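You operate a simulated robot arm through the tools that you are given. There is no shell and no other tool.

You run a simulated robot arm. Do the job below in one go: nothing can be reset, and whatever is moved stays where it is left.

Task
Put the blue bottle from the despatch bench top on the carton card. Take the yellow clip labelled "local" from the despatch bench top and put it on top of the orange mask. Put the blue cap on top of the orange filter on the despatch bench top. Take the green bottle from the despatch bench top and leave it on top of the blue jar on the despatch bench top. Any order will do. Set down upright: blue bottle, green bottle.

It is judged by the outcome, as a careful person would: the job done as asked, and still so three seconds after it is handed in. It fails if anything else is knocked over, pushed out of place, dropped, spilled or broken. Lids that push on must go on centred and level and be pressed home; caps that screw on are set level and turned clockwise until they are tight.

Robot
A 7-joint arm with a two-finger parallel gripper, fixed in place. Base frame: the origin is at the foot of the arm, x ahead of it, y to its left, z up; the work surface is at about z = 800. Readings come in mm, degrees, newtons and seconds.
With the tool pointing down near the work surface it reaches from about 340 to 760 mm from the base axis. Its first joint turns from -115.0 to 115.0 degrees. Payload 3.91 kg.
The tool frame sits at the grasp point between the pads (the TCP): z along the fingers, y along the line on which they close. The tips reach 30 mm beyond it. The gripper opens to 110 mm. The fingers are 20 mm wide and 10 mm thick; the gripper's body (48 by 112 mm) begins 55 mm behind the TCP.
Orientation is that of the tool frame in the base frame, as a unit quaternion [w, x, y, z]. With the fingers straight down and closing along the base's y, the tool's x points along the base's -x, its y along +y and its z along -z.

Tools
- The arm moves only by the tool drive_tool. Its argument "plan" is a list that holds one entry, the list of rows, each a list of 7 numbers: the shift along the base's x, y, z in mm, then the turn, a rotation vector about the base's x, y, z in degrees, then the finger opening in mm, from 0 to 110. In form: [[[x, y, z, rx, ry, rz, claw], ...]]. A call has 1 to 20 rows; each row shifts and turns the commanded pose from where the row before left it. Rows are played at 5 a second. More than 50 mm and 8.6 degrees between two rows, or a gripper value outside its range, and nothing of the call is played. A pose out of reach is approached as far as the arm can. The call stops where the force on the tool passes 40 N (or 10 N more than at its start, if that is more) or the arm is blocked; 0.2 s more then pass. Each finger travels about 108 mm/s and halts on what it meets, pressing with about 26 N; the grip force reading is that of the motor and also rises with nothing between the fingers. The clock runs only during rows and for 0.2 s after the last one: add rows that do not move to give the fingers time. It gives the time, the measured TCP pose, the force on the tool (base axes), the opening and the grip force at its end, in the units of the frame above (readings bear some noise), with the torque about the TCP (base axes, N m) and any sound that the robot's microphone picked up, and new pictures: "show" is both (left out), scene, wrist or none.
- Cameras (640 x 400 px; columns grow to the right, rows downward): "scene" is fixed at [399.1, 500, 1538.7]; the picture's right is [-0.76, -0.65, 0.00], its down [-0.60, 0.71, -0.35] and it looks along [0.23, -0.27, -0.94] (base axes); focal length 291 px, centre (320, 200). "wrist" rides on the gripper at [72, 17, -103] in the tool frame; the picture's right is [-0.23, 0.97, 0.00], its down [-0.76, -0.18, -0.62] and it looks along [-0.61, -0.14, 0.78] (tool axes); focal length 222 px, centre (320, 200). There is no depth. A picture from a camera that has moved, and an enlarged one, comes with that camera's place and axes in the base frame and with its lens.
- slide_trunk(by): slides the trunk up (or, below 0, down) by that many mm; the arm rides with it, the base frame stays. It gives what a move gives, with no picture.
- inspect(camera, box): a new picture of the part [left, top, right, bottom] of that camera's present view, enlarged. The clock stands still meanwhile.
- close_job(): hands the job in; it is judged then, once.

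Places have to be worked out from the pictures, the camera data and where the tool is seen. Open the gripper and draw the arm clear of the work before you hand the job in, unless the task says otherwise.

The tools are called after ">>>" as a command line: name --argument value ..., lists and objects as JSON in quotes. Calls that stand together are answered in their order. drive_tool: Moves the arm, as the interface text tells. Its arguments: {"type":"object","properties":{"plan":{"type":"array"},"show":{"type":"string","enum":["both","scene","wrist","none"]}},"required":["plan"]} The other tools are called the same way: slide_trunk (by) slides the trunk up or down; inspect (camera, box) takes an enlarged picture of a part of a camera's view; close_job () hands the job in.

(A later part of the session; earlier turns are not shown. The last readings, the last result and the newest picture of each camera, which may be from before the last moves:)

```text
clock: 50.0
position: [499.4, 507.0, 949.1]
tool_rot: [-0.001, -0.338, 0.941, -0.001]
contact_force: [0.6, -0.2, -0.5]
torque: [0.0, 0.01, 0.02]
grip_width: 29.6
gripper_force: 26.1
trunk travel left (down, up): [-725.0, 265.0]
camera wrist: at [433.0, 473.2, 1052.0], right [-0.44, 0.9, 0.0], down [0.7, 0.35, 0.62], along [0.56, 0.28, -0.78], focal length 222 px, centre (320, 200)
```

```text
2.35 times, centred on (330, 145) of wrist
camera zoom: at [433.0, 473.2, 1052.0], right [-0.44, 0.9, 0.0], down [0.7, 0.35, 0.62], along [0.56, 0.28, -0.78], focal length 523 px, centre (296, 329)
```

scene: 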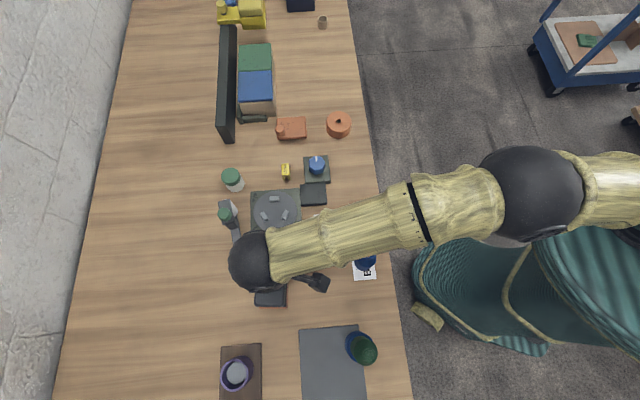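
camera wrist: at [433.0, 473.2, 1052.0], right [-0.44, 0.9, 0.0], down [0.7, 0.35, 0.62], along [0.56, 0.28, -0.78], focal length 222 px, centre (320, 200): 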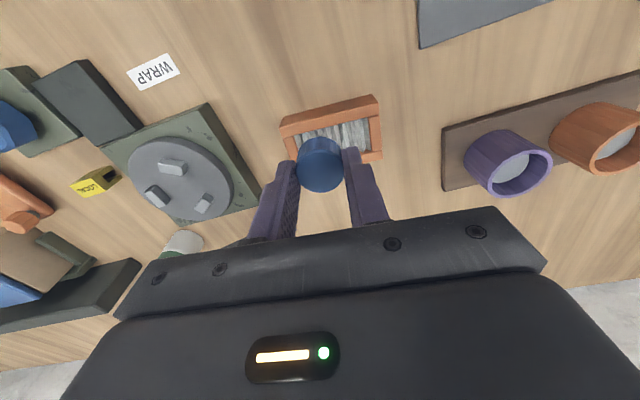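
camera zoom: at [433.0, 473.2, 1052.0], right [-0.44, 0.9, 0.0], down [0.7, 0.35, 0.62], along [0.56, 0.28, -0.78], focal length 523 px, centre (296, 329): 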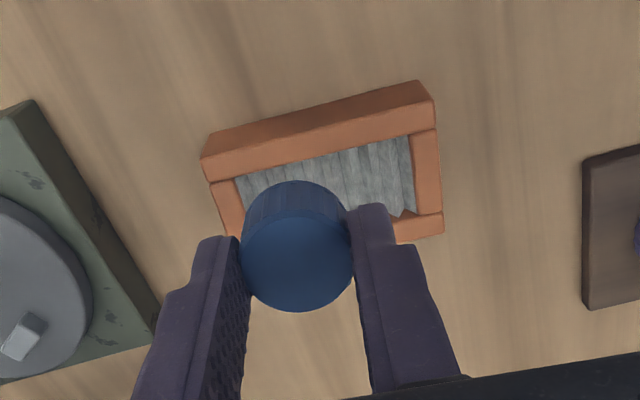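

The filter's top face spans about 103 by 64 mm with its centre near (520, 534). I bring the cap over it and down to about 15 mm above for a check.

>>> drive_tool --plan '[[[12, 14.5, 0, 0, 0, 0, 22], [12, 14.5, 0, 0, 0, 0, 22], [0, 0, -25, 0, 0, 0, 22], [0, 0, -25, 0, 0, 0, 22], [0, 0, -15, 0, 0, 0, 22], [0, 0, 0, 0, 0, 0, 22], [0, 0, 0, 0, 0, 0, 22]]]'

>>> inspect --camera "wrist" --box '[230, 70, 420, 220]'

>>> inspect --camera "scene" --box '[230, 240, 320, 320]'

```text
clock: 51.6
position: [521.2, 528.2, 883.2]
tool_rot: [0.001, -0.338, 0.941, 0.001]
contact_force: [-0.2, 0.0, -0.3]
torque: [0.02, 0.03, -0.04]
grip_width: 29.9
gripper_force: 25.7
out of reach, approached as far as the arm can: row 2
trunk travel left (down, up): [-725.0, 265.0]
camera wrist: at [453.8, 495.7, 986.1], right [-0.44, 0.9, 0.0], down [0.7, 0.35, 0.62], along [0.56, 0.28, -0.78], focal length 222 px, centre (320, 200)
```

scene: 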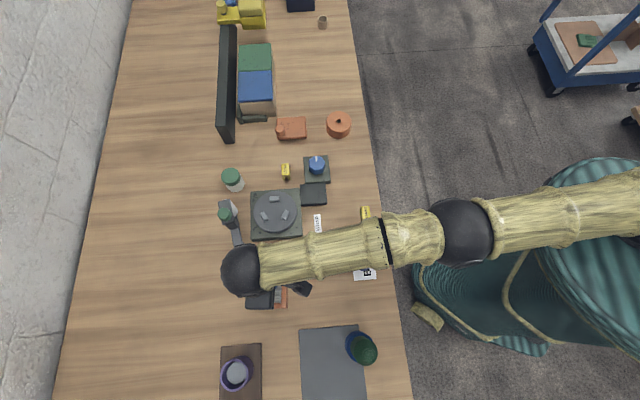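
wrist: 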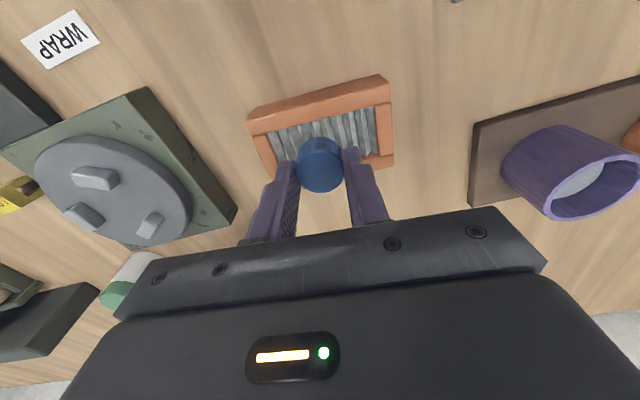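

```text
2.67 times, centred on (325, 145) of wrist
camera zoom: at [453.8, 495.7, 986.1], right [-0.44, 0.9, 0.0], down [0.7, 0.35, 0.62], along [0.56, 0.28, -0.78], focal length 592 px, centre (307, 347)
```

zoom: 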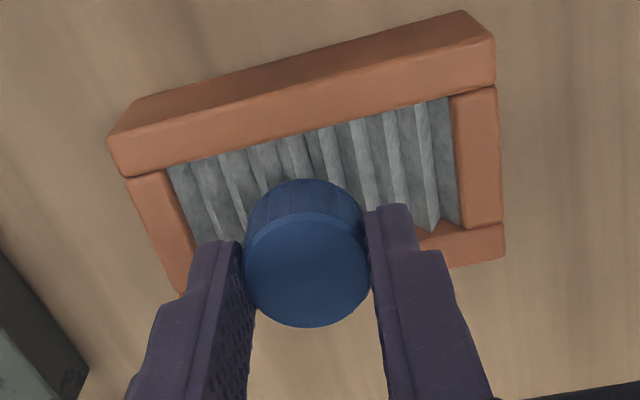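

```text
5.00 times, centred on (275, 280) of scene
camera zoom: at [399.1, 500.0, 1538.7], right [-0.76, -0.65, 0.0], down [-0.6, 0.71, -0.35], along [0.23, -0.27, -0.94], focal length 1457 px, centre (545, -200)
```

zoom: 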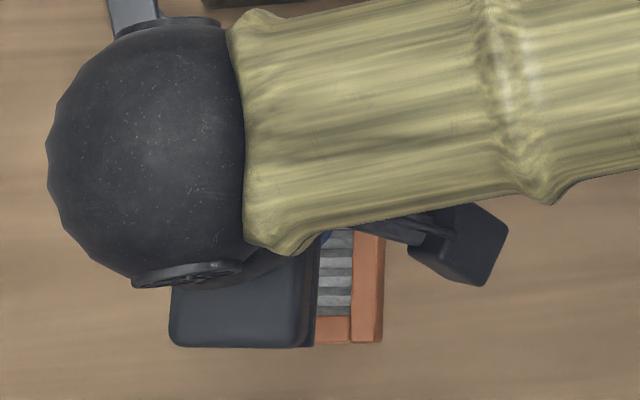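

The cap is at about (518.8, 528); the filter's centre is (520.8, 533.7). I shift (2, 6), which is near the reach limit, and check what is reached.

>>> drive_tool --plan '[[[1, 3, -5, 0, 0, 0, 22], [1, 3, -5, 0, 0, 0, 22], [0, 0, 0, 0, 0, 0, 22], [0, 0, 0, 0, 0, 0, 22]]]' --show "wrist"

>>> inspect --camera "wrist" --box '[230, 70, 420, 220]'

```text
clock: 52.6
position: [518.5, 531.8, 872.2]
tool_rot: [0.0, -0.338, 0.941, 0.001]
contact_force: [-0.2, 0.4, 0.4]
torque: [0.02, 0.04, 0.0]
grip_width: 29.8
gripper_force: 26.0
out of reach, approached as far as the arm can: row 1
trunk travel left (down, up): [-725.0, 265.0]
camera wrist: at [451.7, 497.2, 976.4], right [-0.44, 0.9, 0.0], down [0.7, 0.35, 0.62], along [0.56, 0.28, -0.78], focal length 222 px, centre (320, 200)
```

wrist: 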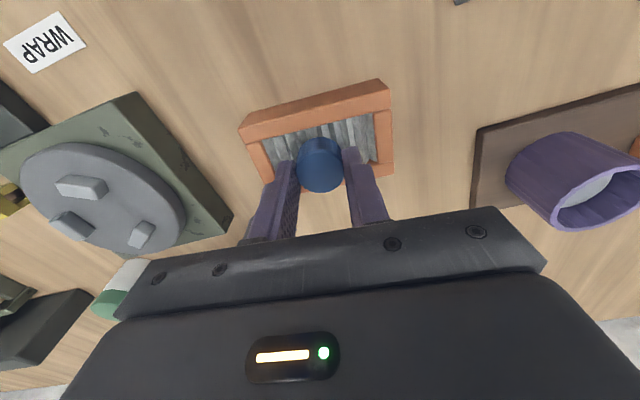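

```text
2.67 times, centred on (325, 145) of wrist
camera zoom: at [451.7, 497.2, 976.4], right [-0.44, 0.9, 0.0], down [0.7, 0.35, 0.62], along [0.56, 0.28, -0.78], focal length 592 px, centre (307, 347)
```

zoom: 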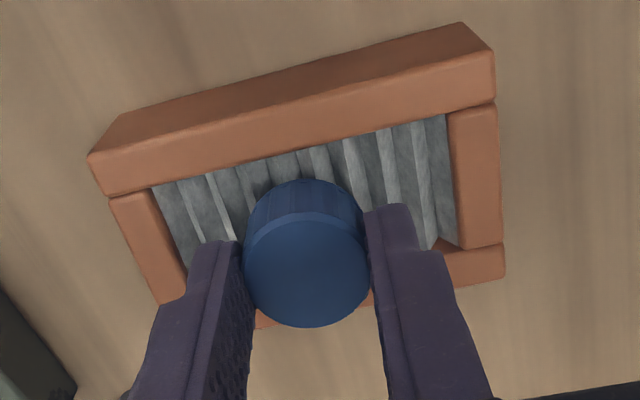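

Reach is the limit: about 5 mm short along the filter's short side, and lower poses reach slightly farther. I slide the trunk up 60 mm (the hand rises straight up with it) so the arm can work lower relative to its shoulder.

>>> slide_trunk --by 60

>>> drive_tool --plan '[[[1, 1.5, 0, 0, 0, 0, 22], [1, 1.5, 0, 0, 0, 0, 22], [1, 1.5, 0, 0, 0, 0, 22], [0, 0, -25, 0, 0, 0, 22], [0, 0, 0, 0, 0, 0, 22], [0, 0, 0, 0, 0, 0, 22]]]' --show "wrist"

```text
clock: 53.6
position: [518.6, 530.5, 932.3]
tool_rot: [0.0, -0.338, 0.941, 0.0]
contact_force: [-0.2, 0.2, 0.9]
torque: [-0.05, 0.0, 0.03]
grip_width: 29.7
gripper_force: 26.1
trunk travel left (down, up): [-785.0, 205.0]
```

```text
clock: 55.0
position: [515.4, 529.9, 909.4]
tool_rot: [0.0, -0.338, 0.941, -0.001]
contact_force: [1.0, -0.1, -0.6]
torque: [0.04, -0.03, -0.04]
grip_width: 29.7
gripper_force: 25.9
out of reach, approached as far as the arm can: row 2, 4
trunk travel left (down, up): [-785.0, 205.0]
camera wrist: at [449.1, 496.3, 1013.6], right [-0.44, 0.9, 0.0], down [0.7, 0.35, 0.62], along [0.56, 0.28, -0.78], focal length 222 px, centre (320, 200)
```

wrist: 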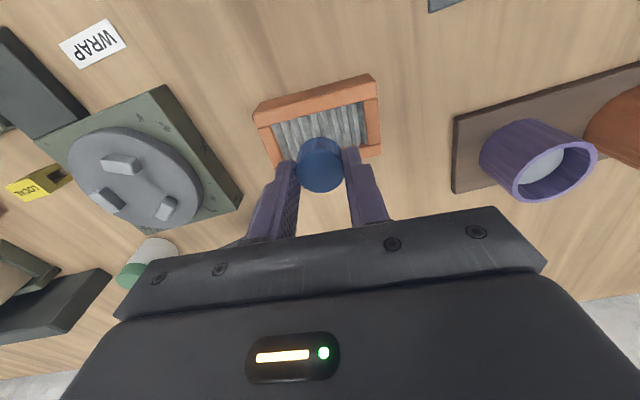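

Working lower relative to the shoulder turned out shorter, so I do the reverse: raise the hand, then slide the trunk down 100 so the placing height lies near the arm's best reach.

>>> drive_tool --plan '[[[-6, -7, 30, 0, 0, 0, 22], [0, 0, 45, 0, 0, 0, 22], [0, 0, 20, 0, 0, 0, 22], [0, 0, 0, 0, 0, 0, 22]]]' --show "none"

>>> slide_trunk --by -100

```text
clock: 56.0
position: [512.5, 524.6, 1007.6]
tool_rot: [-0.001, -0.337, 0.941, -0.001]
contact_force: [0.3, 0.0, -0.7]
torque: [-0.01, 0.02, 0.03]
grip_width: 29.7
gripper_force: 25.9
trunk travel left (down, up): [-785.0, 205.0]
```

```text
clock: 57.3
position: [512.6, 524.1, 907.1]
tool_rot: [-0.001, -0.338, 0.941, 0.0]
contact_force: [0.4, -0.2, -0.4]
torque: [-0.03, -0.01, -0.01]
grip_width: 29.6
gripper_force: 26.0
trunk travel left (down, up): [-685.0, 305.0]
```

Now I try the outward step again at this trunk height.

>>> drive_tool --plan '[[[2, 2, 0, 0, 0, 0, 22], [3, 3, 0, 0, 0, 0, 22], [3, 3, 0, 0, 0, 0, 22], [2, 2, 0, 0, 0, 0, 22], [0, 0, -15, 0, 0, 0, 22], [0, 0, 0, 0, 0, 0, 22], [0, 0, 0, 0, 0, 0, 22]]]' --show "wrist"

>>> inspect --camera "wrist" --box '[230, 70, 420, 220]'

```text
clock: 58.9
position: [521.9, 532.4, 898.7]
tool_rot: [-0.001, -0.338, 0.941, 0.0]
contact_force: [0.1, 0.4, 0.4]
torque: [0.01, -0.01, -0.01]
grip_width: 30.0
gripper_force: 25.8
out of reach, approached as far as the arm can: row 5
trunk travel left (down, up): [-685.0, 305.0]
camera wrist: at [454.0, 498.7, 1003.3], right [-0.44, 0.9, 0.0], down [0.7, 0.35, 0.62], along [0.56, 0.28, -0.78], focal length 222 px, centre (320, 200)
```

wrist: 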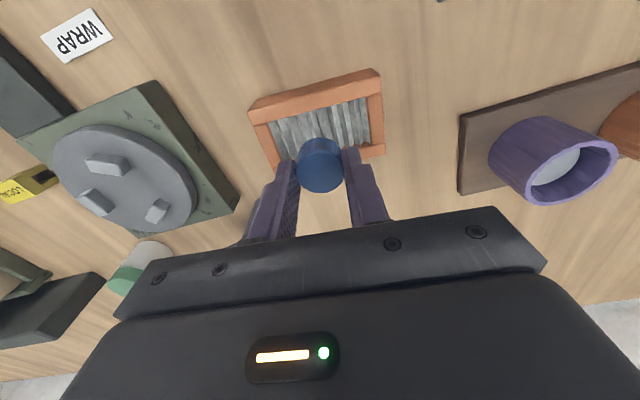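

```text
2.67 times, centred on (325, 145) of wrist
camera zoom: at [454.0, 498.7, 1003.3], right [-0.44, 0.9, 0.0], down [0.7, 0.35, 0.62], along [0.56, 0.28, -0.78], focal length 592 px, centre (307, 347)
```

zoom: 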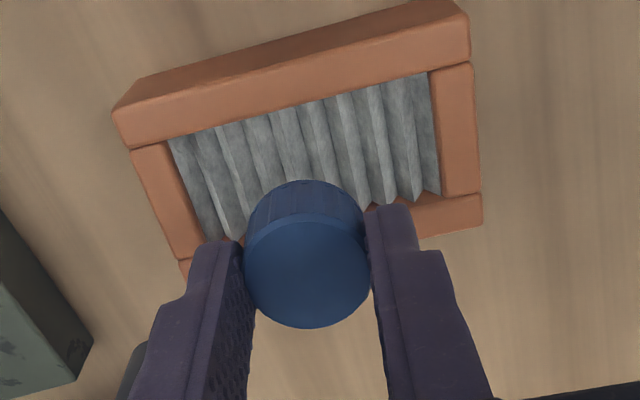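

That gained a few mm (r = 746), and going down from there was the limit, so I lower the trunk further: raise the hand 65, slide down 90.

>>> drive_tool --plan '[[[0, 0, 35, 0, 0, 0, 22], [0, 0, 30, 0, 0, 0, 22], [0, 0, 0, 0, 0, 0, 22]]]' --show "none"

>>> slide_trunk --by -90

>>> drive_tool --plan '[[[1.5, 1.5, 0, 0, 0, 0, 22], [0, 0, 0, 0, 0, 0, 22], [0, 0, 0, 0, 0, 0, 22]]]' --show "wrist"

>>> inspect --camera "wrist" --box '[230, 70, 420, 220]'

```text
clock: 59.7
position: [517.2, 528.7, 965.1]
tool_rot: [0.0, -0.338, 0.941, -0.001]
contact_force: [-0.2, 0.6, 0.7]
torque: [-0.01, -0.01, -0.02]
grip_width: 29.7
gripper_force: 26.2
out of reach, approached as far as the arm can: row 2
trunk travel left (down, up): [-685.0, 305.0]
```

```text
clock: 61.0
position: [516.9, 528.7, 874.7]
tool_rot: [-0.001, -0.338, 0.941, 0.0]
contact_force: [0.0, -1.2, 0.4]
torque: [0.0, 0.01, -0.01]
grip_width: 29.6
gripper_force: 26.1
trunk travel left (down, up): [-595.0, 395.0]
```

```text
clock: 61.8
position: [518.5, 528.8, 873.9]
tool_rot: [0.0, -0.338, 0.941, 0.0]
contact_force: [0.2, -0.1, 0.1]
torque: [-0.04, -0.01, -0.03]
grip_width: 30.0
gripper_force: 26.2
trunk travel left (down, up): [-595.0, 395.0]
camera wrist: at [451.3, 496.0, 978.2], right [-0.44, 0.9, 0.0], down [0.7, 0.35, 0.62], along [0.56, 0.28, -0.78], focal length 222 px, centre (320, 200)
```

wrist: 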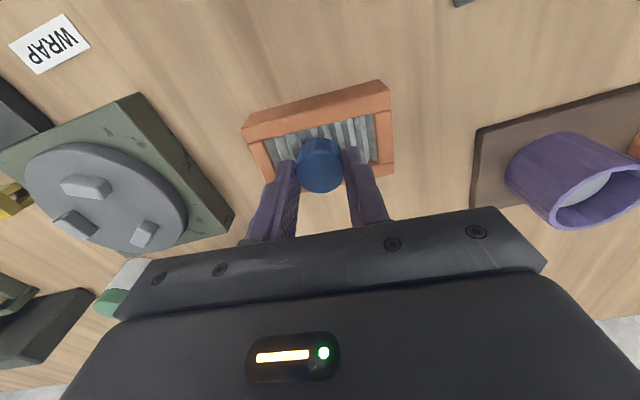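

```text
2.67 times, centred on (325, 145) of wrist
camera zoom: at [451.3, 496.0, 978.2], right [-0.44, 0.9, 0.0], down [0.7, 0.35, 0.62], along [0.56, 0.28, -0.78], focal length 592 px, centre (307, 347)
```

zoom: 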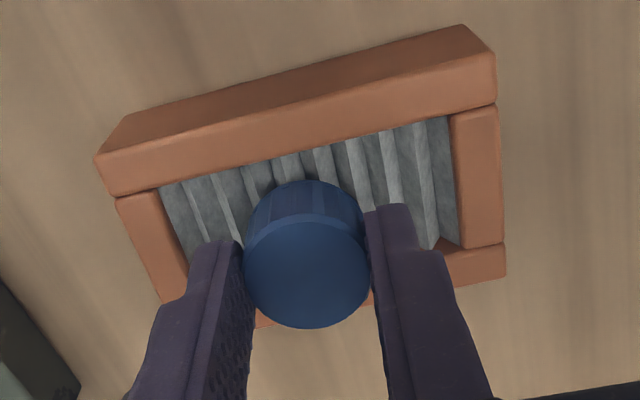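

The best reach lies between these trunk heights, so I go back up 45, lower the hand and step outward at the lower height.

>>> slide_trunk --by 45

>>> drive_tool --plan '[[[0, 0, -25, 0, 0, 0, 22], [0, 0, -20, 0, 0, 0, 22], [1.5, 2, 0, 0, 0, 0, 22], [1.5, 2, 0, 0, 0, 0, 22], [1, 2, 0, 0, 0, 0, 22], [0, 0, 0, 0, 0, 0, 22], [0, 0, 0, 0, 0, 0, 22]]]' --show "wrist"

>>> inspect --camera "wrist" --box '[230, 70, 420, 220]'

```text
clock: 62.7
position: [518.4, 529.8, 919.6]
tool_rot: [0.0, -0.338, 0.941, 0.0]
contact_force: [-0.1, 0.0, 0.5]
torque: [0.02, -0.01, 0.01]
grip_width: 29.6
gripper_force: 25.7
trunk travel left (down, up): [-640.0, 350.0]
```

```text
clock: 64.3
position: [518.4, 532.1, 875.1]
tool_rot: [0.0, -0.337, 0.941, 0.0]
contact_force: [1.3, 0.0, -0.6]
torque: [-0.02, 0.01, -0.03]
grip_width: 29.7
gripper_force: 26.0
out of reach, approached as far as the arm can: row 5
trunk travel left (down, up): [-640.0, 350.0]
camera wrist: at [452.1, 499.1, 977.9], right [-0.44, 0.9, 0.0], down [0.7, 0.35, 0.62], along [0.56, 0.28, -0.78], focal length 222 px, centre (320, 200)
```

wrist: 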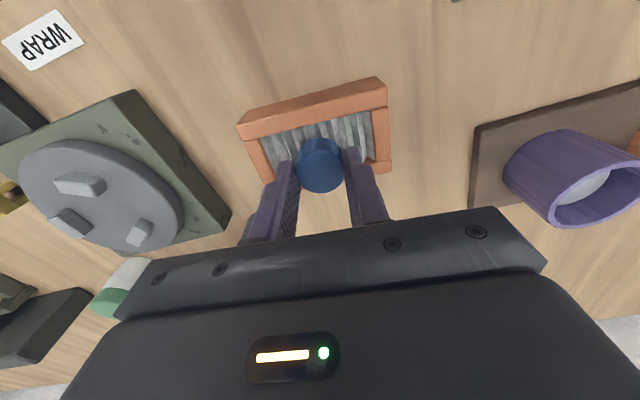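

```text
2.67 times, centred on (325, 145) of wrist
camera zoom: at [452.1, 499.1, 977.9], right [-0.44, 0.9, 0.0], down [0.7, 0.35, 0.62], along [0.56, 0.28, -0.78], focal length 592 px, centre (307, 347)
```

zoom: 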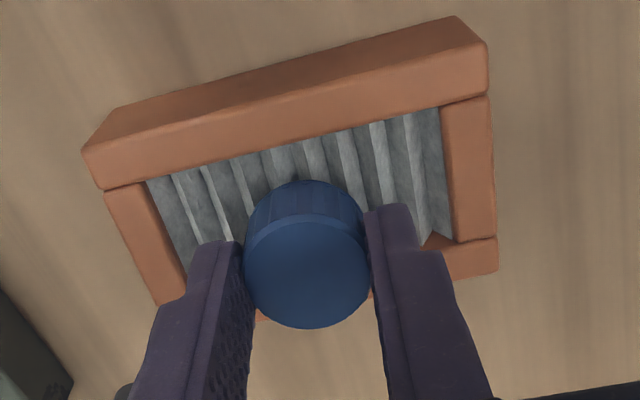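

The cap is now about 3 mm short of centre across the filter; a tilt of just over 1 degree buys the rest. I apply it and step (2.5, 1).

>>> drive_tool --plan '[[[0, 0, 0, 0.8, -1.0, 0, 22], [1.3, 0.5, 0, 0, 0, 0, 22], [1.3, 0.7, 0, 0, 0, 0, 22], [0, 0, 0, 0, 0, 0, 22], [0, 0, 0, 0, 0, 0, 22]]]' --show "wrist"

>>> inspect --camera "wrist" --box '[230, 70, 420, 220]'

```text
clock: 65.5
position: [522.2, 533.9, 874.4]
tool_rot: [0.01, -0.338, 0.941, 0.003]
contact_force: [-0.5, -0.6, 0.7]
torque: [0.03, 0.0, 0.01]
grip_width: 29.6
gripper_force: 26.1
trunk travel left (down, up): [-640.0, 350.0]
camera wrist: at [453.5, 498.1, 976.7], right [-0.44, 0.9, 0.01], down [0.69, 0.34, 0.64], along [0.57, 0.29, -0.77], focal length 222 px, centre (320, 200)
```

wrist: 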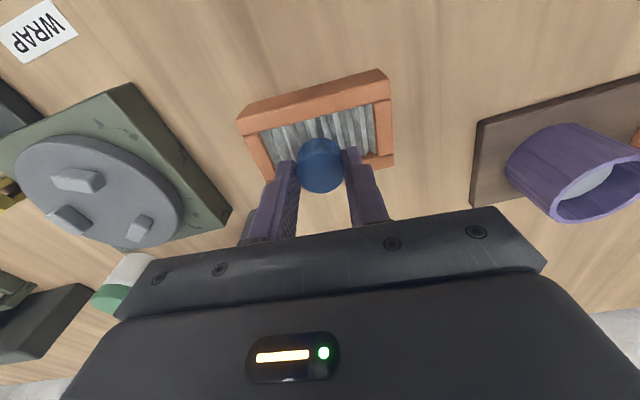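

```text
2.67 times, centred on (325, 145) of wrist
camera zoom: at [453.5, 498.1, 976.7], right [-0.44, 0.9, 0.01], down [0.69, 0.34, 0.64], along [0.57, 0.29, -0.77], focal length 592 px, centre (307, 347)
```

zoom: 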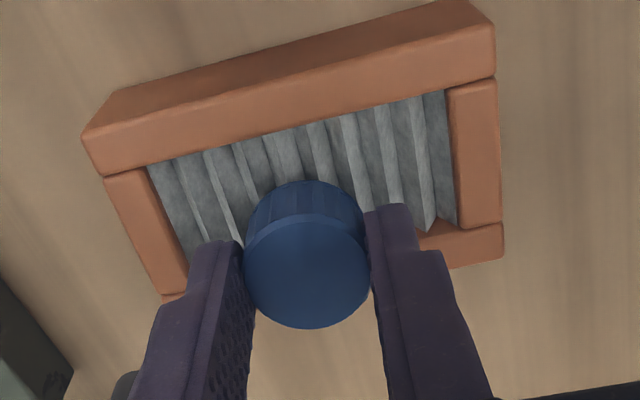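

Now the cap is centred over the pleats within about a millimetre. I lower it gently.

>>> drive_tool --plan '[[[0, 0, -6, 0, 0, 0, 22], [0, 0, -4, 0, 0, 0, 22], [0, 0, -2, 0, 0, 0, 22], [0, 0, 0, 0, 0, 0, 22]]]' --show "wrist"

>>> inspect --camera "wrist" --box '[230, 70, 420, 220]'

```text
clock: 66.5
position: [522.4, 533.1, 867.5]
tool_rot: [0.012, -0.338, 0.941, 0.005]
contact_force: [2.2, 5.0, 25.0]
torque: [0.13, -0.1, 0.05]
grip_width: 29.8
gripper_force: 26.2
trunk travel left (down, up): [-640.0, 350.0]
camera wrist: at [453.1, 497.2, 967.7], right [-0.44, 0.9, 0.01], down [0.69, 0.34, 0.64], along [0.57, 0.29, -0.77], focal length 222 px, centre (320, 200)
```

wrist: 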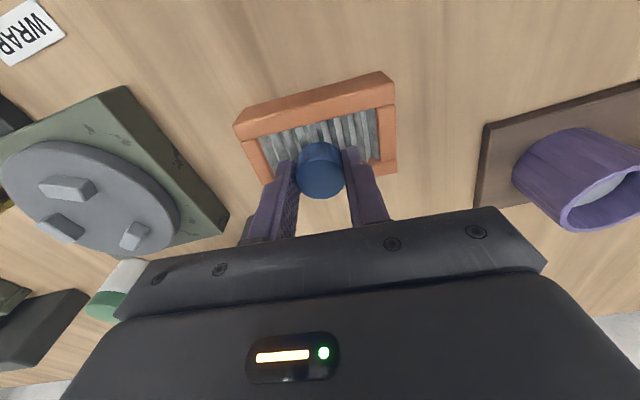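

```text
2.67 times, centred on (325, 145) of wrist
camera zoom: at [453.1, 497.2, 967.7], right [-0.44, 0.9, 0.01], down [0.69, 0.34, 0.64], along [0.57, 0.29, -0.77], focal length 592 px, centre (307, 347)
```

zoom: 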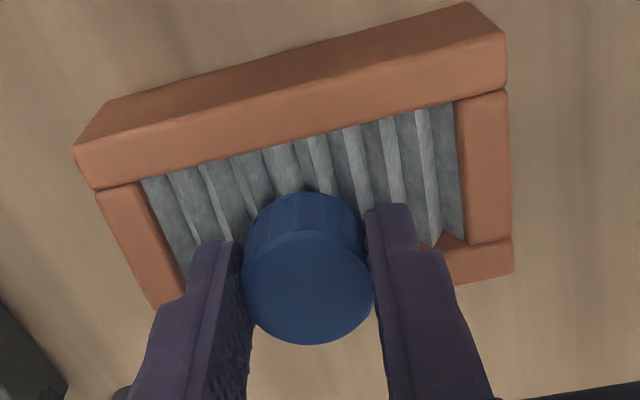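

Contact came at about z = 829, higher than I assumed, which means the filter's top is taller and its centre is about 9 mm nearer: the cap now overlaps the far bar. I lift 8 mm, straighten, move back (-8.7, -4.2) and re-check.

>>> drive_tool --plan '[[[0, 0, 8, 0, 0, 0, 22], [-4.3, -2.1, 0, -0.8, 1.0, 0, 22], [-4.4, -2.1, 0, 0, 0, 0, 22], [0, 0, 0, 0, 0, 0, 22], [0, 0, 0, 0, 0, 0, 22]]]' --show "wrist"

>>> inspect --camera "wrist" --box '[230, 70, 420, 220]'

```text
clock: 67.7
position: [516.9, 530.5, 870.1]
tool_rot: [-0.001, -0.338, 0.941, -0.001]
contact_force: [0.2, 0.0, 0.2]
torque: [-0.01, -0.03, 0.0]
grip_width: 29.6
gripper_force: 26.2
out of reach, approached as far as the arm can: row 3
trunk travel left (down, up): [-640.0, 350.0]
camera wrist: at [450.5, 497.8, 974.1], right [-0.44, 0.9, 0.0], down [0.7, 0.35, 0.62], along [0.56, 0.28, -0.78], focal length 222 px, centre (320, 200)
```

wrist: 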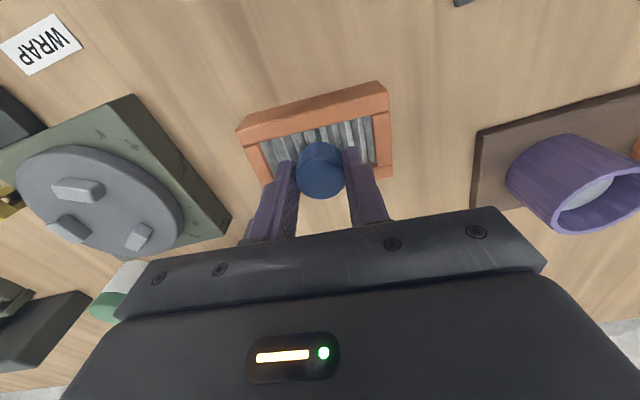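

```text
2.67 times, centred on (325, 145) of wrist
camera zoom: at [450.5, 497.8, 974.1], right [-0.44, 0.9, 0.0], down [0.7, 0.35, 0.62], along [0.56, 0.28, -0.78], focal length 592 px, centre (307, 347)
```

zoom: 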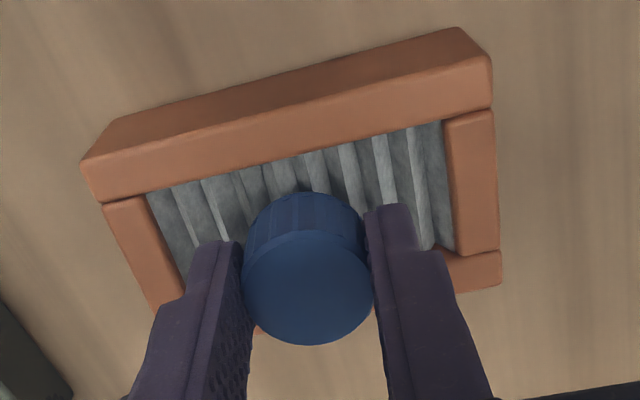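

Still about 5 mm too far; I move back (-4.4, -2.5) and lower a little to compare.

>>> drive_tool --plan '[[[-4.4, -2.5, 0, 0, 0, 0, 22], [0, 0, 0, 0, 0, 0, 22], [0, 0, 0, 0, 0, 0, 22]]]' --show "wrist"

>>> inspect --camera "wrist" --box '[230, 70, 420, 220]'

```text
clock: 68.5
position: [517.6, 531.8, 871.0]
tool_rot: [0.0, -0.337, 0.941, 0.0]
contact_force: [0.2, 0.5, -0.1]
torque: [-0.02, 0.0, 0.02]
grip_width: 29.7
gripper_force: 25.9
out of reach, approached as far as the arm can: row 1
trunk travel left (down, up): [-640.0, 350.0]
camera wrist: at [450.6, 497.8, 974.3], right [-0.44, 0.9, 0.0], down [0.7, 0.35, 0.62], along [0.56, 0.28, -0.78], focal length 222 px, centre (320, 200)
```

wrist: 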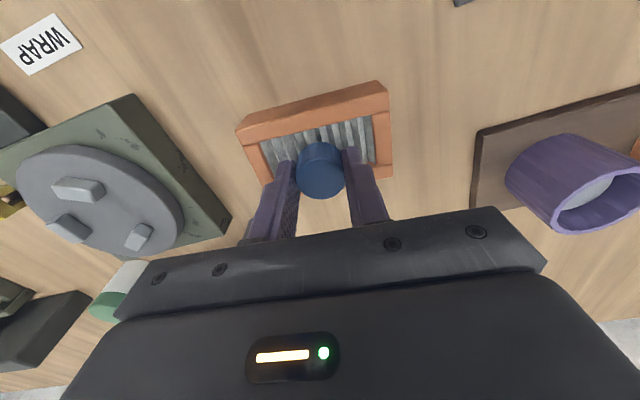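

```text
2.67 times, centred on (325, 145) of wrist
camera zoom: at [450.6, 497.8, 974.3], right [-0.44, 0.9, 0.0], down [0.7, 0.35, 0.62], along [0.56, 0.28, -0.78], focal length 592 px, centre (307, 347)
```

zoom: 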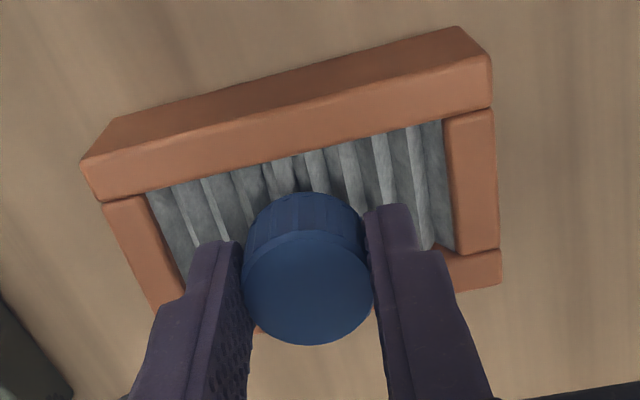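

The arm did not move because the commanded point still lay beyond reach. I command a further inward step and see how much shows.

>>> drive_tool --plan '[[[-3, -2, 0, 0, 0, 0, 22], [0, 0, 0, 0, 0, 0, 22], [0, 0, 0, 0, 0, 0, 22]]]' --show "wrist"

>>> inspect --camera "wrist" --box '[230, 70, 420, 220]'

```text
clock: 69.3
position: [517.6, 530.1, 871.2]
tool_rot: [0.0, -0.338, 0.941, 0.001]
contact_force: [-0.4, 0.3, -0.6]
torque: [0.0, 0.01, -0.04]
grip_width: 29.8
gripper_force: 25.7
out of reach, approached as far as the arm can: row 1
trunk travel left (down, up): [-640.0, 350.0]
camera wrist: at [450.5, 497.8, 974.3], right [-0.44, 0.9, 0.0], down [0.7, 0.35, 0.62], along [0.56, 0.28, -0.78], focal length 222 px, centre (320, 200)
```

wrist: 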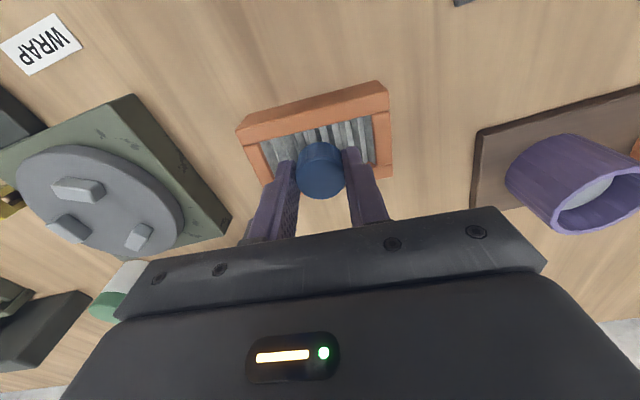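

```text
2.67 times, centred on (325, 145) of wrist
camera zoom: at [450.5, 497.8, 974.3], right [-0.44, 0.9, 0.0], down [0.7, 0.35, 0.62], along [0.56, 0.28, -0.78], focal length 592 px, centre (307, 347)
```

zoom: 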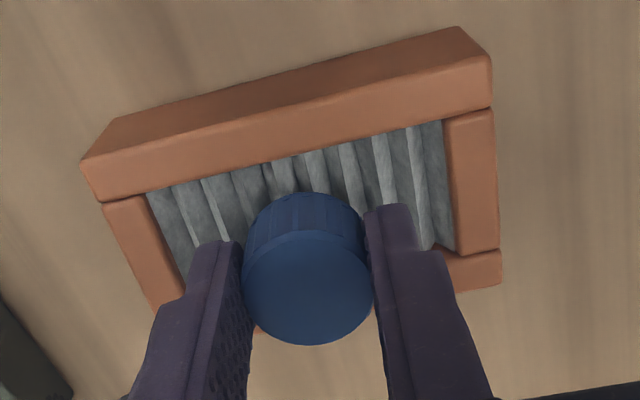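

The straight arm seems stuck in its stretched posture; a move upward with the inward step should bend it again.

>>> drive_tool --plan '[[[-3, -3, 20, 0, 0, 0, 22], [-3, -3, 20, 0, 0, 0, 22], [0, 0, 0, 0, 0, 0, 22], [0, 0, 0, 0, 0, 0, 22]]]' --show "none"

```text
clock: 70.3
position: [515.8, 530.1, 910.4]
tool_rot: [-0.001, -0.337, 0.941, 0.0]
contact_force: [0.5, -0.3, 0.5]
torque: [-0.02, 0.02, 0.02]
grip_width: 30.0
gripper_force: 25.8
out of reach, approached as far as the arm can: row 1
trunk travel left (down, up): [-640.0, 350.0]
```

I go further inward by (-10, -8) to free the arm.

>>> drive_tool --plan '[[[-5, -4, 0, 0, 0, 0, 22], [-5, -4, 0, 0, 0, 0, 22], [0, 0, 0, 0, 0, 0, 22], [0, 0, 0, 0, 0, 0, 22]]]' --show "none"

```text
clock: 71.3
position: [516.0, 530.7, 911.5]
tool_rot: [0.0, -0.338, 0.941, 0.0]
contact_force: [0.4, 0.2, 0.3]
torque: [0.0, 0.01, -0.03]
grip_width: 29.9
gripper_force: 26.1
out of reach, approached as far as the arm can: row 1, 2
trunk travel left (down, up): [-640.0, 350.0]
```

Still stuck in the stretched pose. I tilt the fingers outward 5 degrees (which pulls the wrist in and bends the arm), move inward, then straighten.

>>> drive_tool --plan '[[[0, 0, 5, 1.6, -1.95, 0, 22], [0, 0, 0, 1.6, -1.95, 0, 22], [-8, -6.5, 0, 0, 0, 0, 22], [-8, -6.5, 0, 0, 0, 0, 22], [-8, -6.5, 0, 0, 0, 0, 22], [0, 0, 0, -1.6, 1.95, 0, 22], [0, 0, 0, -1.6, 1.95, 0, 22], [0, 0, 0, 0, 0, 0, 22], [0, 0, 0, 0, 0, 0, 22]]]' --show "wrist"

```text
clock: 73.3
position: [511.3, 534.4, 918.9]
tool_rot: [0.0, -0.338, 0.941, 0.002]
contact_force: [-1.0, -0.3, -0.2]
torque: [-0.05, 0.03, -0.02]
grip_width: 29.7
gripper_force: 25.6
out of reach, approached as far as the arm can: row 1, 2, 3, 4, 5, 6, 7
trunk travel left (down, up): [-640.0, 350.0]
camera wrist: at [445.1, 500.3, 1022.8], right [-0.44, 0.9, 0.0], down [0.7, 0.35, 0.62], along [0.56, 0.28, -0.78], focal length 222 px, centre (320, 200)
```

wrist: 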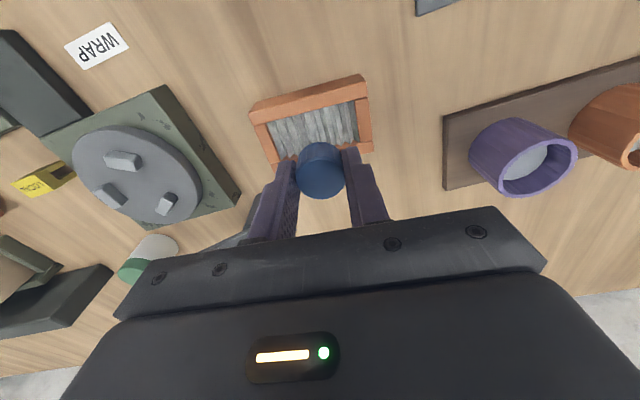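

I use the kind of move that worked before: a larger rise combined with an inward step.

>>> drive_tool --plan '[[[-10, -12, 30, 0, 0, 0, 22], [-10, -12, 40, 0, 0, 0, 22], [-10, -12, 30, 0, 0, 0, 22], [0, 0, 0, 0, 0, 0, 22]]]' --show "none"

```text
clock: 74.3
position: [502.1, 515.7, 1025.6]
tool_rot: [-0.001, -0.339, 0.941, -0.001]
contact_force: [0.7, 0.7, -0.4]
torque: [0.02, -0.01, -0.04]
grip_width: 29.7
gripper_force: 26.1
out of reach, approached as far as the arm can: row 1, 2, 3
trunk travel left (down, up): [-640.0, 350.0]
```

The arm slides along its reach boundary. I command a bigger inward step together with a descent.

>>> drive_tool --plan '[[[-25, -25, -20, 0, 0, 0, 22], [-25, -25, -20, 0, 0, 0, 22], [0, 0, 0, 0, 0, 0, 22], [0, 0, 0, 0, 0, 0, 22]]]' --show "none"

```text
clock: 75.3
position: [499.9, 521.5, 1010.0]
tool_rot: [-0.002, -0.338, 0.941, 0.0]
contact_force: [-0.9, -0.9, 0.3]
torque: [-0.02, 0.01, -0.01]
grip_width: 29.6
gripper_force: 26.1
out of reach, approached as far as the arm can: row 1, 2
trunk travel left (down, up): [-640.0, 350.0]
```

The arm seems to sit on a locked-straight elbow. I push slightly outward first, so it can pass through straight, and then come in.

>>> drive_tool --plan '[[[8, 7, 0, 0, 0, 0, 22], [8, 7, 0, 0, 0, 0, 22], [0, 0, 0, 0, 0, 0, 22], [-12, -12, 0, 0, 0, 0, 22], [-12, -12, 0, 0, 0, 0, 22], [-12, -12, 0, 0, 0, 0, 22], [-12, -12, 0, 0, 0, 0, 22], [0, 0, 0, 0, 0, 0, 22]]]' --show "none"

```text
clock: 77.1
position: [499.5, 523.0, 1011.6]
tool_rot: [-0.001, -0.337, 0.941, 0.0]
contact_force: [-0.2, 0.5, 0.4]
torque: [0.03, -0.02, 0.01]
grip_width: 29.9
gripper_force: 25.6
out of reach, approached as far as the arm can: row 1, 2, 4, 5, 6, 7
trunk travel left (down, up): [-640.0, 350.0]
```

I test whether turning the wrist about the vertical (harmless for the round cap) frees the inward motion.

>>> drive_tool --plan '[[[0, 0, 0, 0, 0, 8, 22], [0, 0, 0, 0, 0, 8, 22], [-12, -12, 0, 0, 0, 0, 22], [-12, -12, 0, 0, 0, 0, 22], [0, 0, 0, 0, 0, 0, 22]]]' --show "scene"

```text
clock: 78.3
position: [500.5, 523.7, 1008.9]
tool_rot: [0.0, -0.466, 0.885, 0.001]
contact_force: [0.7, -0.5, -0.1]
torque: [-0.01, -0.01, -0.03]
grip_width: 29.7
gripper_force: 25.7
out of reach, approached as far as the arm can: row 3, 4
trunk travel left (down, up): [-640.0, 350.0]
```

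scene: 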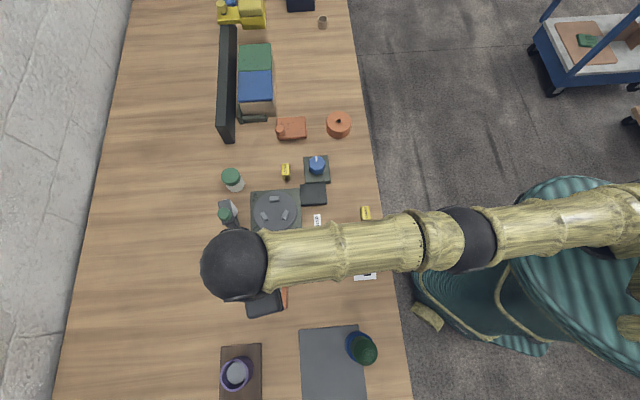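

Turning is free but inward is blocked at the straightened elbow. I try a plain descent, whose end point needs a slight bend.

>>> drive_tool --plan '[[[0, 0, -15, 0, 0, 0, 22], [0, 0, -15, 0, 0, 0, 22], [0, 0, -15, 0, 0, 0, 22], [0, 0, -15, 0, 0, 0, 22], [0, 0, 0, 0, 0, 0, 22]]]' --show "none"

```text
clock: 79.5
position: [504.1, 533.5, 951.7]
tool_rot: [-0.001, -0.465, 0.885, 0.0]
contact_force: [0.3, -1.4, 0.2]
torque: [0.01, 0.03, -0.01]
grip_width: 29.6
gripper_force: 26.0
out of reach, approached as far as the arm can: row 1, 3
trunk travel left (down, up): [-640.0, 350.0]
```

Still on the boundary. I try sideways chords, first towards +x/-y, combined with a little inward motion.

>>> drive_tool --plan '[[[20, -30, 0, 0, 0, 0, 22], [10, -30, 0, 0, 0, 0, 22], [0, -30, 0, 0, 0, 0, 22], [-5, -30, 0, 0, 0, 0, 22], [0, 0, 0, 0, 0, 0, 22]]]' --show "none"

```text
clock: 80.7
position: [579.4, 457.6, 960.7]
tool_rot: [-0.002, -0.465, 0.885, 0.0]
contact_force: [-0.2, -0.4, 0.1]
torque: [-0.02, 0.0, 0.01]
grip_width: 29.7
gripper_force: 25.5
out of reach, approached as far as the arm can: row 1, 2, 3, 4
trunk travel left (down, up): [-640.0, 350.0]
```

Same behaviour: it follows the boundary. I try the opposite sideways direction, back towards the filter, with the chord inside the reach.

>>> drive_tool --plan '[[[-30, 20, 0, 0, 0, 0, 22], [-30, 20, 0, 0, 0, 0, 22], [-30, 20, 0, 0, 0, 0, 22], [0, 0, 0, 0, 0, 0, 22], [0, 0, 0, 0, 0, 0, 22]]]' --show "none"

```text
clock: 81.9
position: [502.1, 531.2, 965.4]
tool_rot: [-0.003, -0.465, 0.885, 0.0]
contact_force: [-0.1, -0.3, -0.1]
torque: [0.0, -0.01, 0.0]
grip_width: 29.6
gripper_force: 25.9
out of reach, approached as far as the arm can: row 1, 2, 3
trunk travel left (down, up): [-640.0, 350.0]
```

I suspect the elbow slipped just past full stretch. I push well outward to straighten it fully, then go down and inward so it can fold the normal way.

>>> drive_tool --plan '[[[20, 22, 0, 0, 0, 0, 22], [20, 22, 0, 0, 0, 0, 22], [0, 0, -20, 0, 0, 0, 22], [0, 0, -20, 0, 0, 0, 22], [-20, -22, 0, 0, 0, 0, 22], [-20, -22, 0, 0, 0, 0, 22], [-20, -22, 0, 0, 0, 0, 22], [0, 0, 0, 0, 0, 0, 22]]]' --show "none"

```text
clock: 83.7
position: [448.2, 469.7, 921.1]
tool_rot: [0.0, -0.464, 0.886, 0.001]
contact_force: [-0.8, -0.2, 0.1]
torque: [0.02, 0.04, 0.0]
grip_width: 29.6
gripper_force: 26.0
out of reach, approached as far as the arm can: row 1, 2
trunk travel left (down, up): [-640.0, 350.0]
```

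Freed: the arm is bent again at (448, 470). Now I return with the heading at 39.5, stopping short of the boundary, to a point just above the filter's true centre near (516, 530).

>>> drive_tool --plan '[[[15, 14, 0, 0, 0, -8, 22], [15, 14, 0, 0, 0, -8, 22], [15, 14, -10, 0, 0, 0, 22], [15, 14, -15, 0, 0, 0, 22], [0, 0, -15, 0, 0, 0, 22], [0, 0, 0, 0, 0, 0, 22], [0, 0, 0, 0, 0, 0, 22]]]' --show "wrist"

>>> inspect --camera "wrist" --box '[230, 70, 420, 220]'

```text
clock: 85.3
position: [508.1, 523.5, 880.6]
tool_rot: [0.0, -0.338, 0.941, 0.0]
contact_force: [-0.5, -0.2, -0.1]
torque: [0.0, 0.01, 0.03]
grip_width: 29.6
gripper_force: 25.5
trunk travel left (down, up): [-640.0, 350.0]
camera wrist: at [441.0, 490.5, 983.1], right [-0.44, 0.9, 0.0], down [0.7, 0.35, 0.62], along [0.56, 0.28, -0.78], focal length 222 px, centre (320, 200)
```

wrist: 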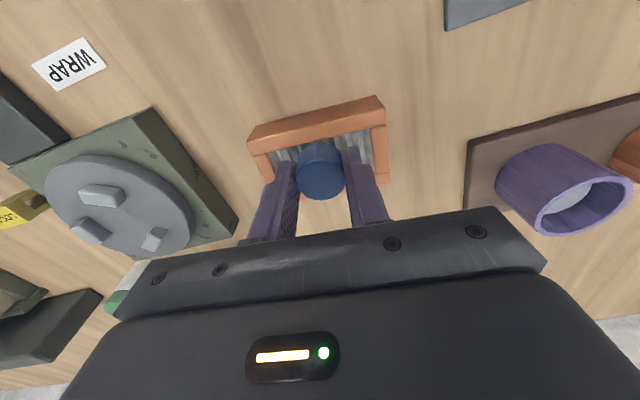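

```text
2.67 times, centred on (325, 145) of wrist
camera zoom: at [441.0, 490.5, 983.1], right [-0.44, 0.9, 0.0], down [0.7, 0.35, 0.62], along [0.56, 0.28, -0.78], focal length 592 px, centre (307, 347)
```

zoom: 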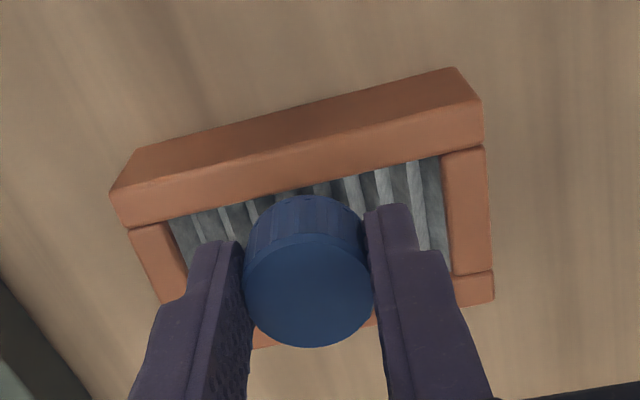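

Measured on the z = 829 plane, the cap needs (6, 5) more. I move there and lower to just above the pleats, then look.

>>> drive_tool --plan '[[[3, 2.5, 0, 0, 0, 0, 22], [3, 2.5, 0, 0, 0, 0, 22], [0, 0, -7, 0, 0, 0, 22], [0, 0, 0, 0, 0, 0, 22], [0, 0, 0, 0, 0, 0, 22]]]' --show "wrist"

>>> inspect --camera "wrist" --box '[230, 70, 420, 220]'

```text
clock: 86.5
position: [514.6, 527.5, 871.5]
tool_rot: [0.0, -0.337, 0.941, 0.0]
contact_force: [-0.3, -1.3, -0.2]
torque: [-0.01, -0.02, 0.04]
grip_width: 29.6
gripper_force: 25.4
trunk travel left (down, up): [-640.0, 350.0]
camera wrist: at [447.3, 494.8, 976.0], right [-0.44, 0.9, 0.0], down [0.7, 0.35, 0.62], along [0.56, 0.28, -0.78], focal length 222 px, centre (320, 200)
```

wrist: 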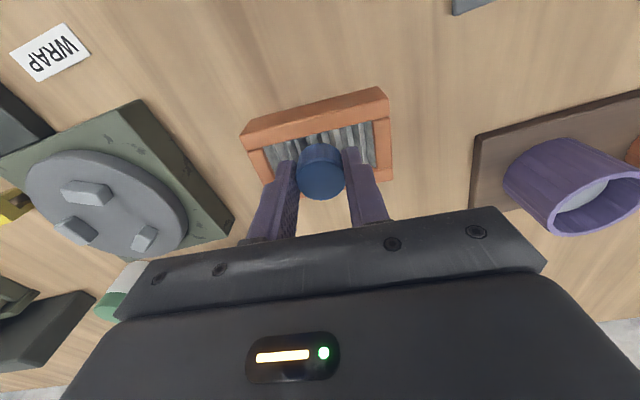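

```text
2.67 times, centred on (325, 145) of wrist
camera zoom: at [447.3, 494.8, 976.0], right [-0.44, 0.9, 0.0], down [0.7, 0.35, 0.62], along [0.56, 0.28, -0.78], focal length 592 px, centre (307, 347)
```

zoom: 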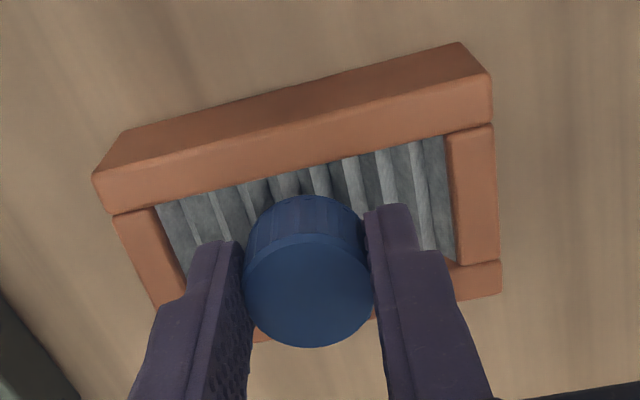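

Centred within about 2 mm now, with even gaps to the bars. I lower the last few mm.

>>> drive_tool --plan '[[[0, 0, -3, 0, 0, 0, 22], [0, 0, -1.5, 0, 0, 0, 22], [0, 0, 0, 0, 0, 0, 22], [0, 0, 0, 0, 0, 0, 22]]]' --show "wrist"

>>> inspect --camera "wrist" --box '[230, 70, 420, 220]'

```text
clock: 87.5
position: [514.8, 528.7, 867.9]
tool_rot: [0.0, -0.337, 0.942, -0.001]
contact_force: [-0.2, -0.5, 0.7]
torque: [-0.02, 0.0, 0.01]
grip_width: 29.7
gripper_force: 26.4
trunk travel left (down, up): [-640.0, 350.0]
camera wrist: at [447.4, 494.6, 971.7], right [-0.44, 0.9, 0.0], down [0.7, 0.35, 0.62], along [0.56, 0.28, -0.78], focal length 222 px, centre (320, 200)
```

wrist: 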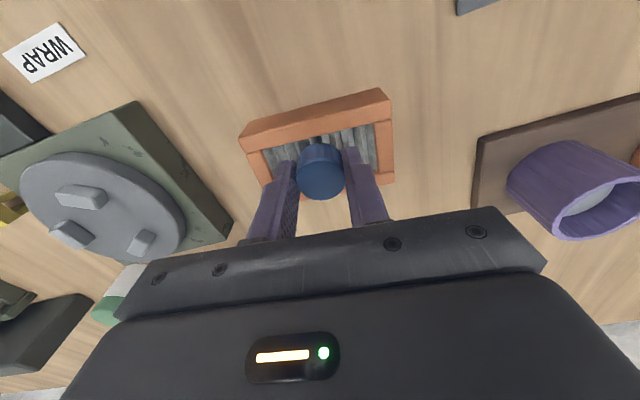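

```text
2.67 times, centred on (325, 145) of wrist
camera zoom: at [447.4, 494.6, 971.7], right [-0.44, 0.9, 0.0], down [0.7, 0.35, 0.62], along [0.56, 0.28, -0.78], focal length 592 px, centre (307, 347)
```

zoom: 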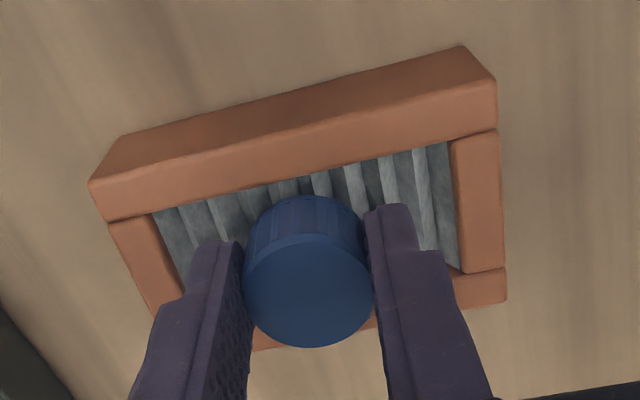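

No contact yet; I continue down in small steps.

>>> drive_tool --plan '[[[0, 0, -1.5, 0, 0, 0, 22], [0, 0, -1.5, 0, 0, 0, 22], [0, 0, 0, 0, 0, 0, 22]]]' --show "none"

```text
clock: 88.3
position: [515.3, 526.9, 866.3]
tool_rot: [0.0, -0.337, 0.942, 0.001]
contact_force: [-0.2, 0.3, 7.8]
torque: [0.07, -0.11, 0.01]
grip_width: 29.4
gripper_force: 25.8
trunk travel left (down, up): [-640.0, 350.0]
```

Contact at about 8 N with the cap centred in the opening by the picture. I release gently and rise straight up.

>>> drive_tool --plan '[[[0, 0, 0, 0, 0, 0, 45], [0, 0, 0, 0, 0, 0, 60], [0, 0, 0, 0, 0, 0, 60], [0, 0, 10, 0, 0, 0, 60], [0, 0, 25, 0, 0, 0, 60], [-10, -10, 25, 0, 0, 0, 60], [-10, -10, 15, 0, 0, 0, 60], [0, 0, 0, 0, 0, 0, 60]]]'

>>> inspect --camera "wrist" --box '[230, 70, 420, 220]'

```text
clock: 90.1
position: [494.3, 507.9, 939.2]
tool_rot: [0.0, -0.338, 0.941, 0.0]
contact_force: [-0.4, -0.2, 0.2]
torque: [-0.02, 0.02, 0.01]
grip_width: 60.1
gripper_force: 0.0
trunk travel left (down, up): [-640.0, 350.0]
camera wrist: at [427.5, 474.6, 1044.2], right [-0.44, 0.9, 0.0], down [0.7, 0.35, 0.62], along [0.56, 0.28, -0.78], focal length 222 px, centre (320, 200)
```

scene: 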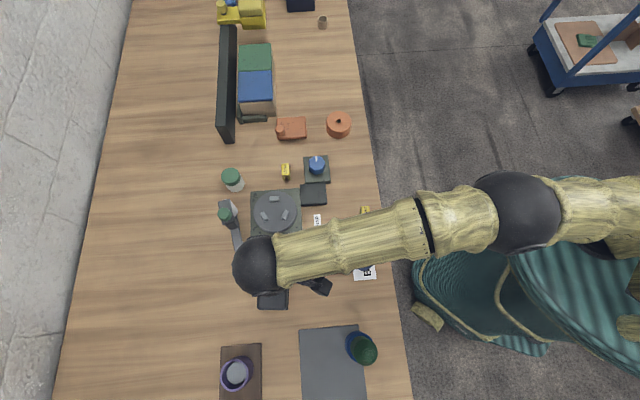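
wrist: 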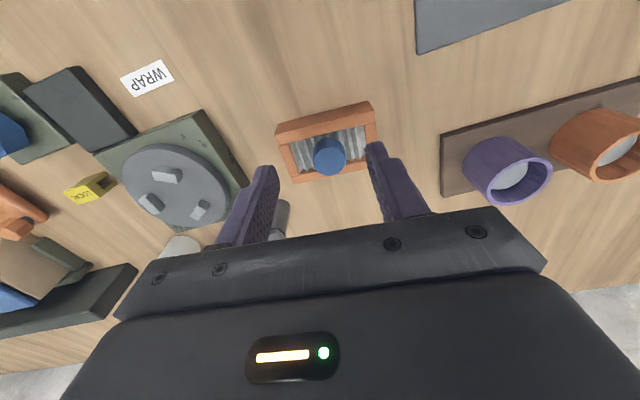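

```text
2.67 times, centred on (325, 145) of wrist
camera zoom: at [427.5, 474.6, 1044.2], right [-0.44, 0.9, 0.0], down [0.7, 0.35, 0.62], along [0.56, 0.28, -0.78], focal length 592 px, centre (307, 347)
```

zoom: 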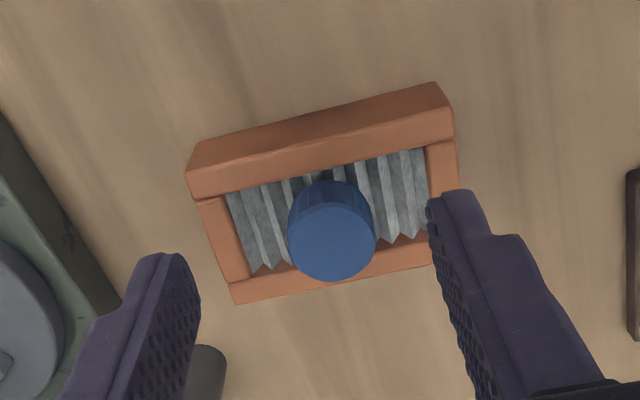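

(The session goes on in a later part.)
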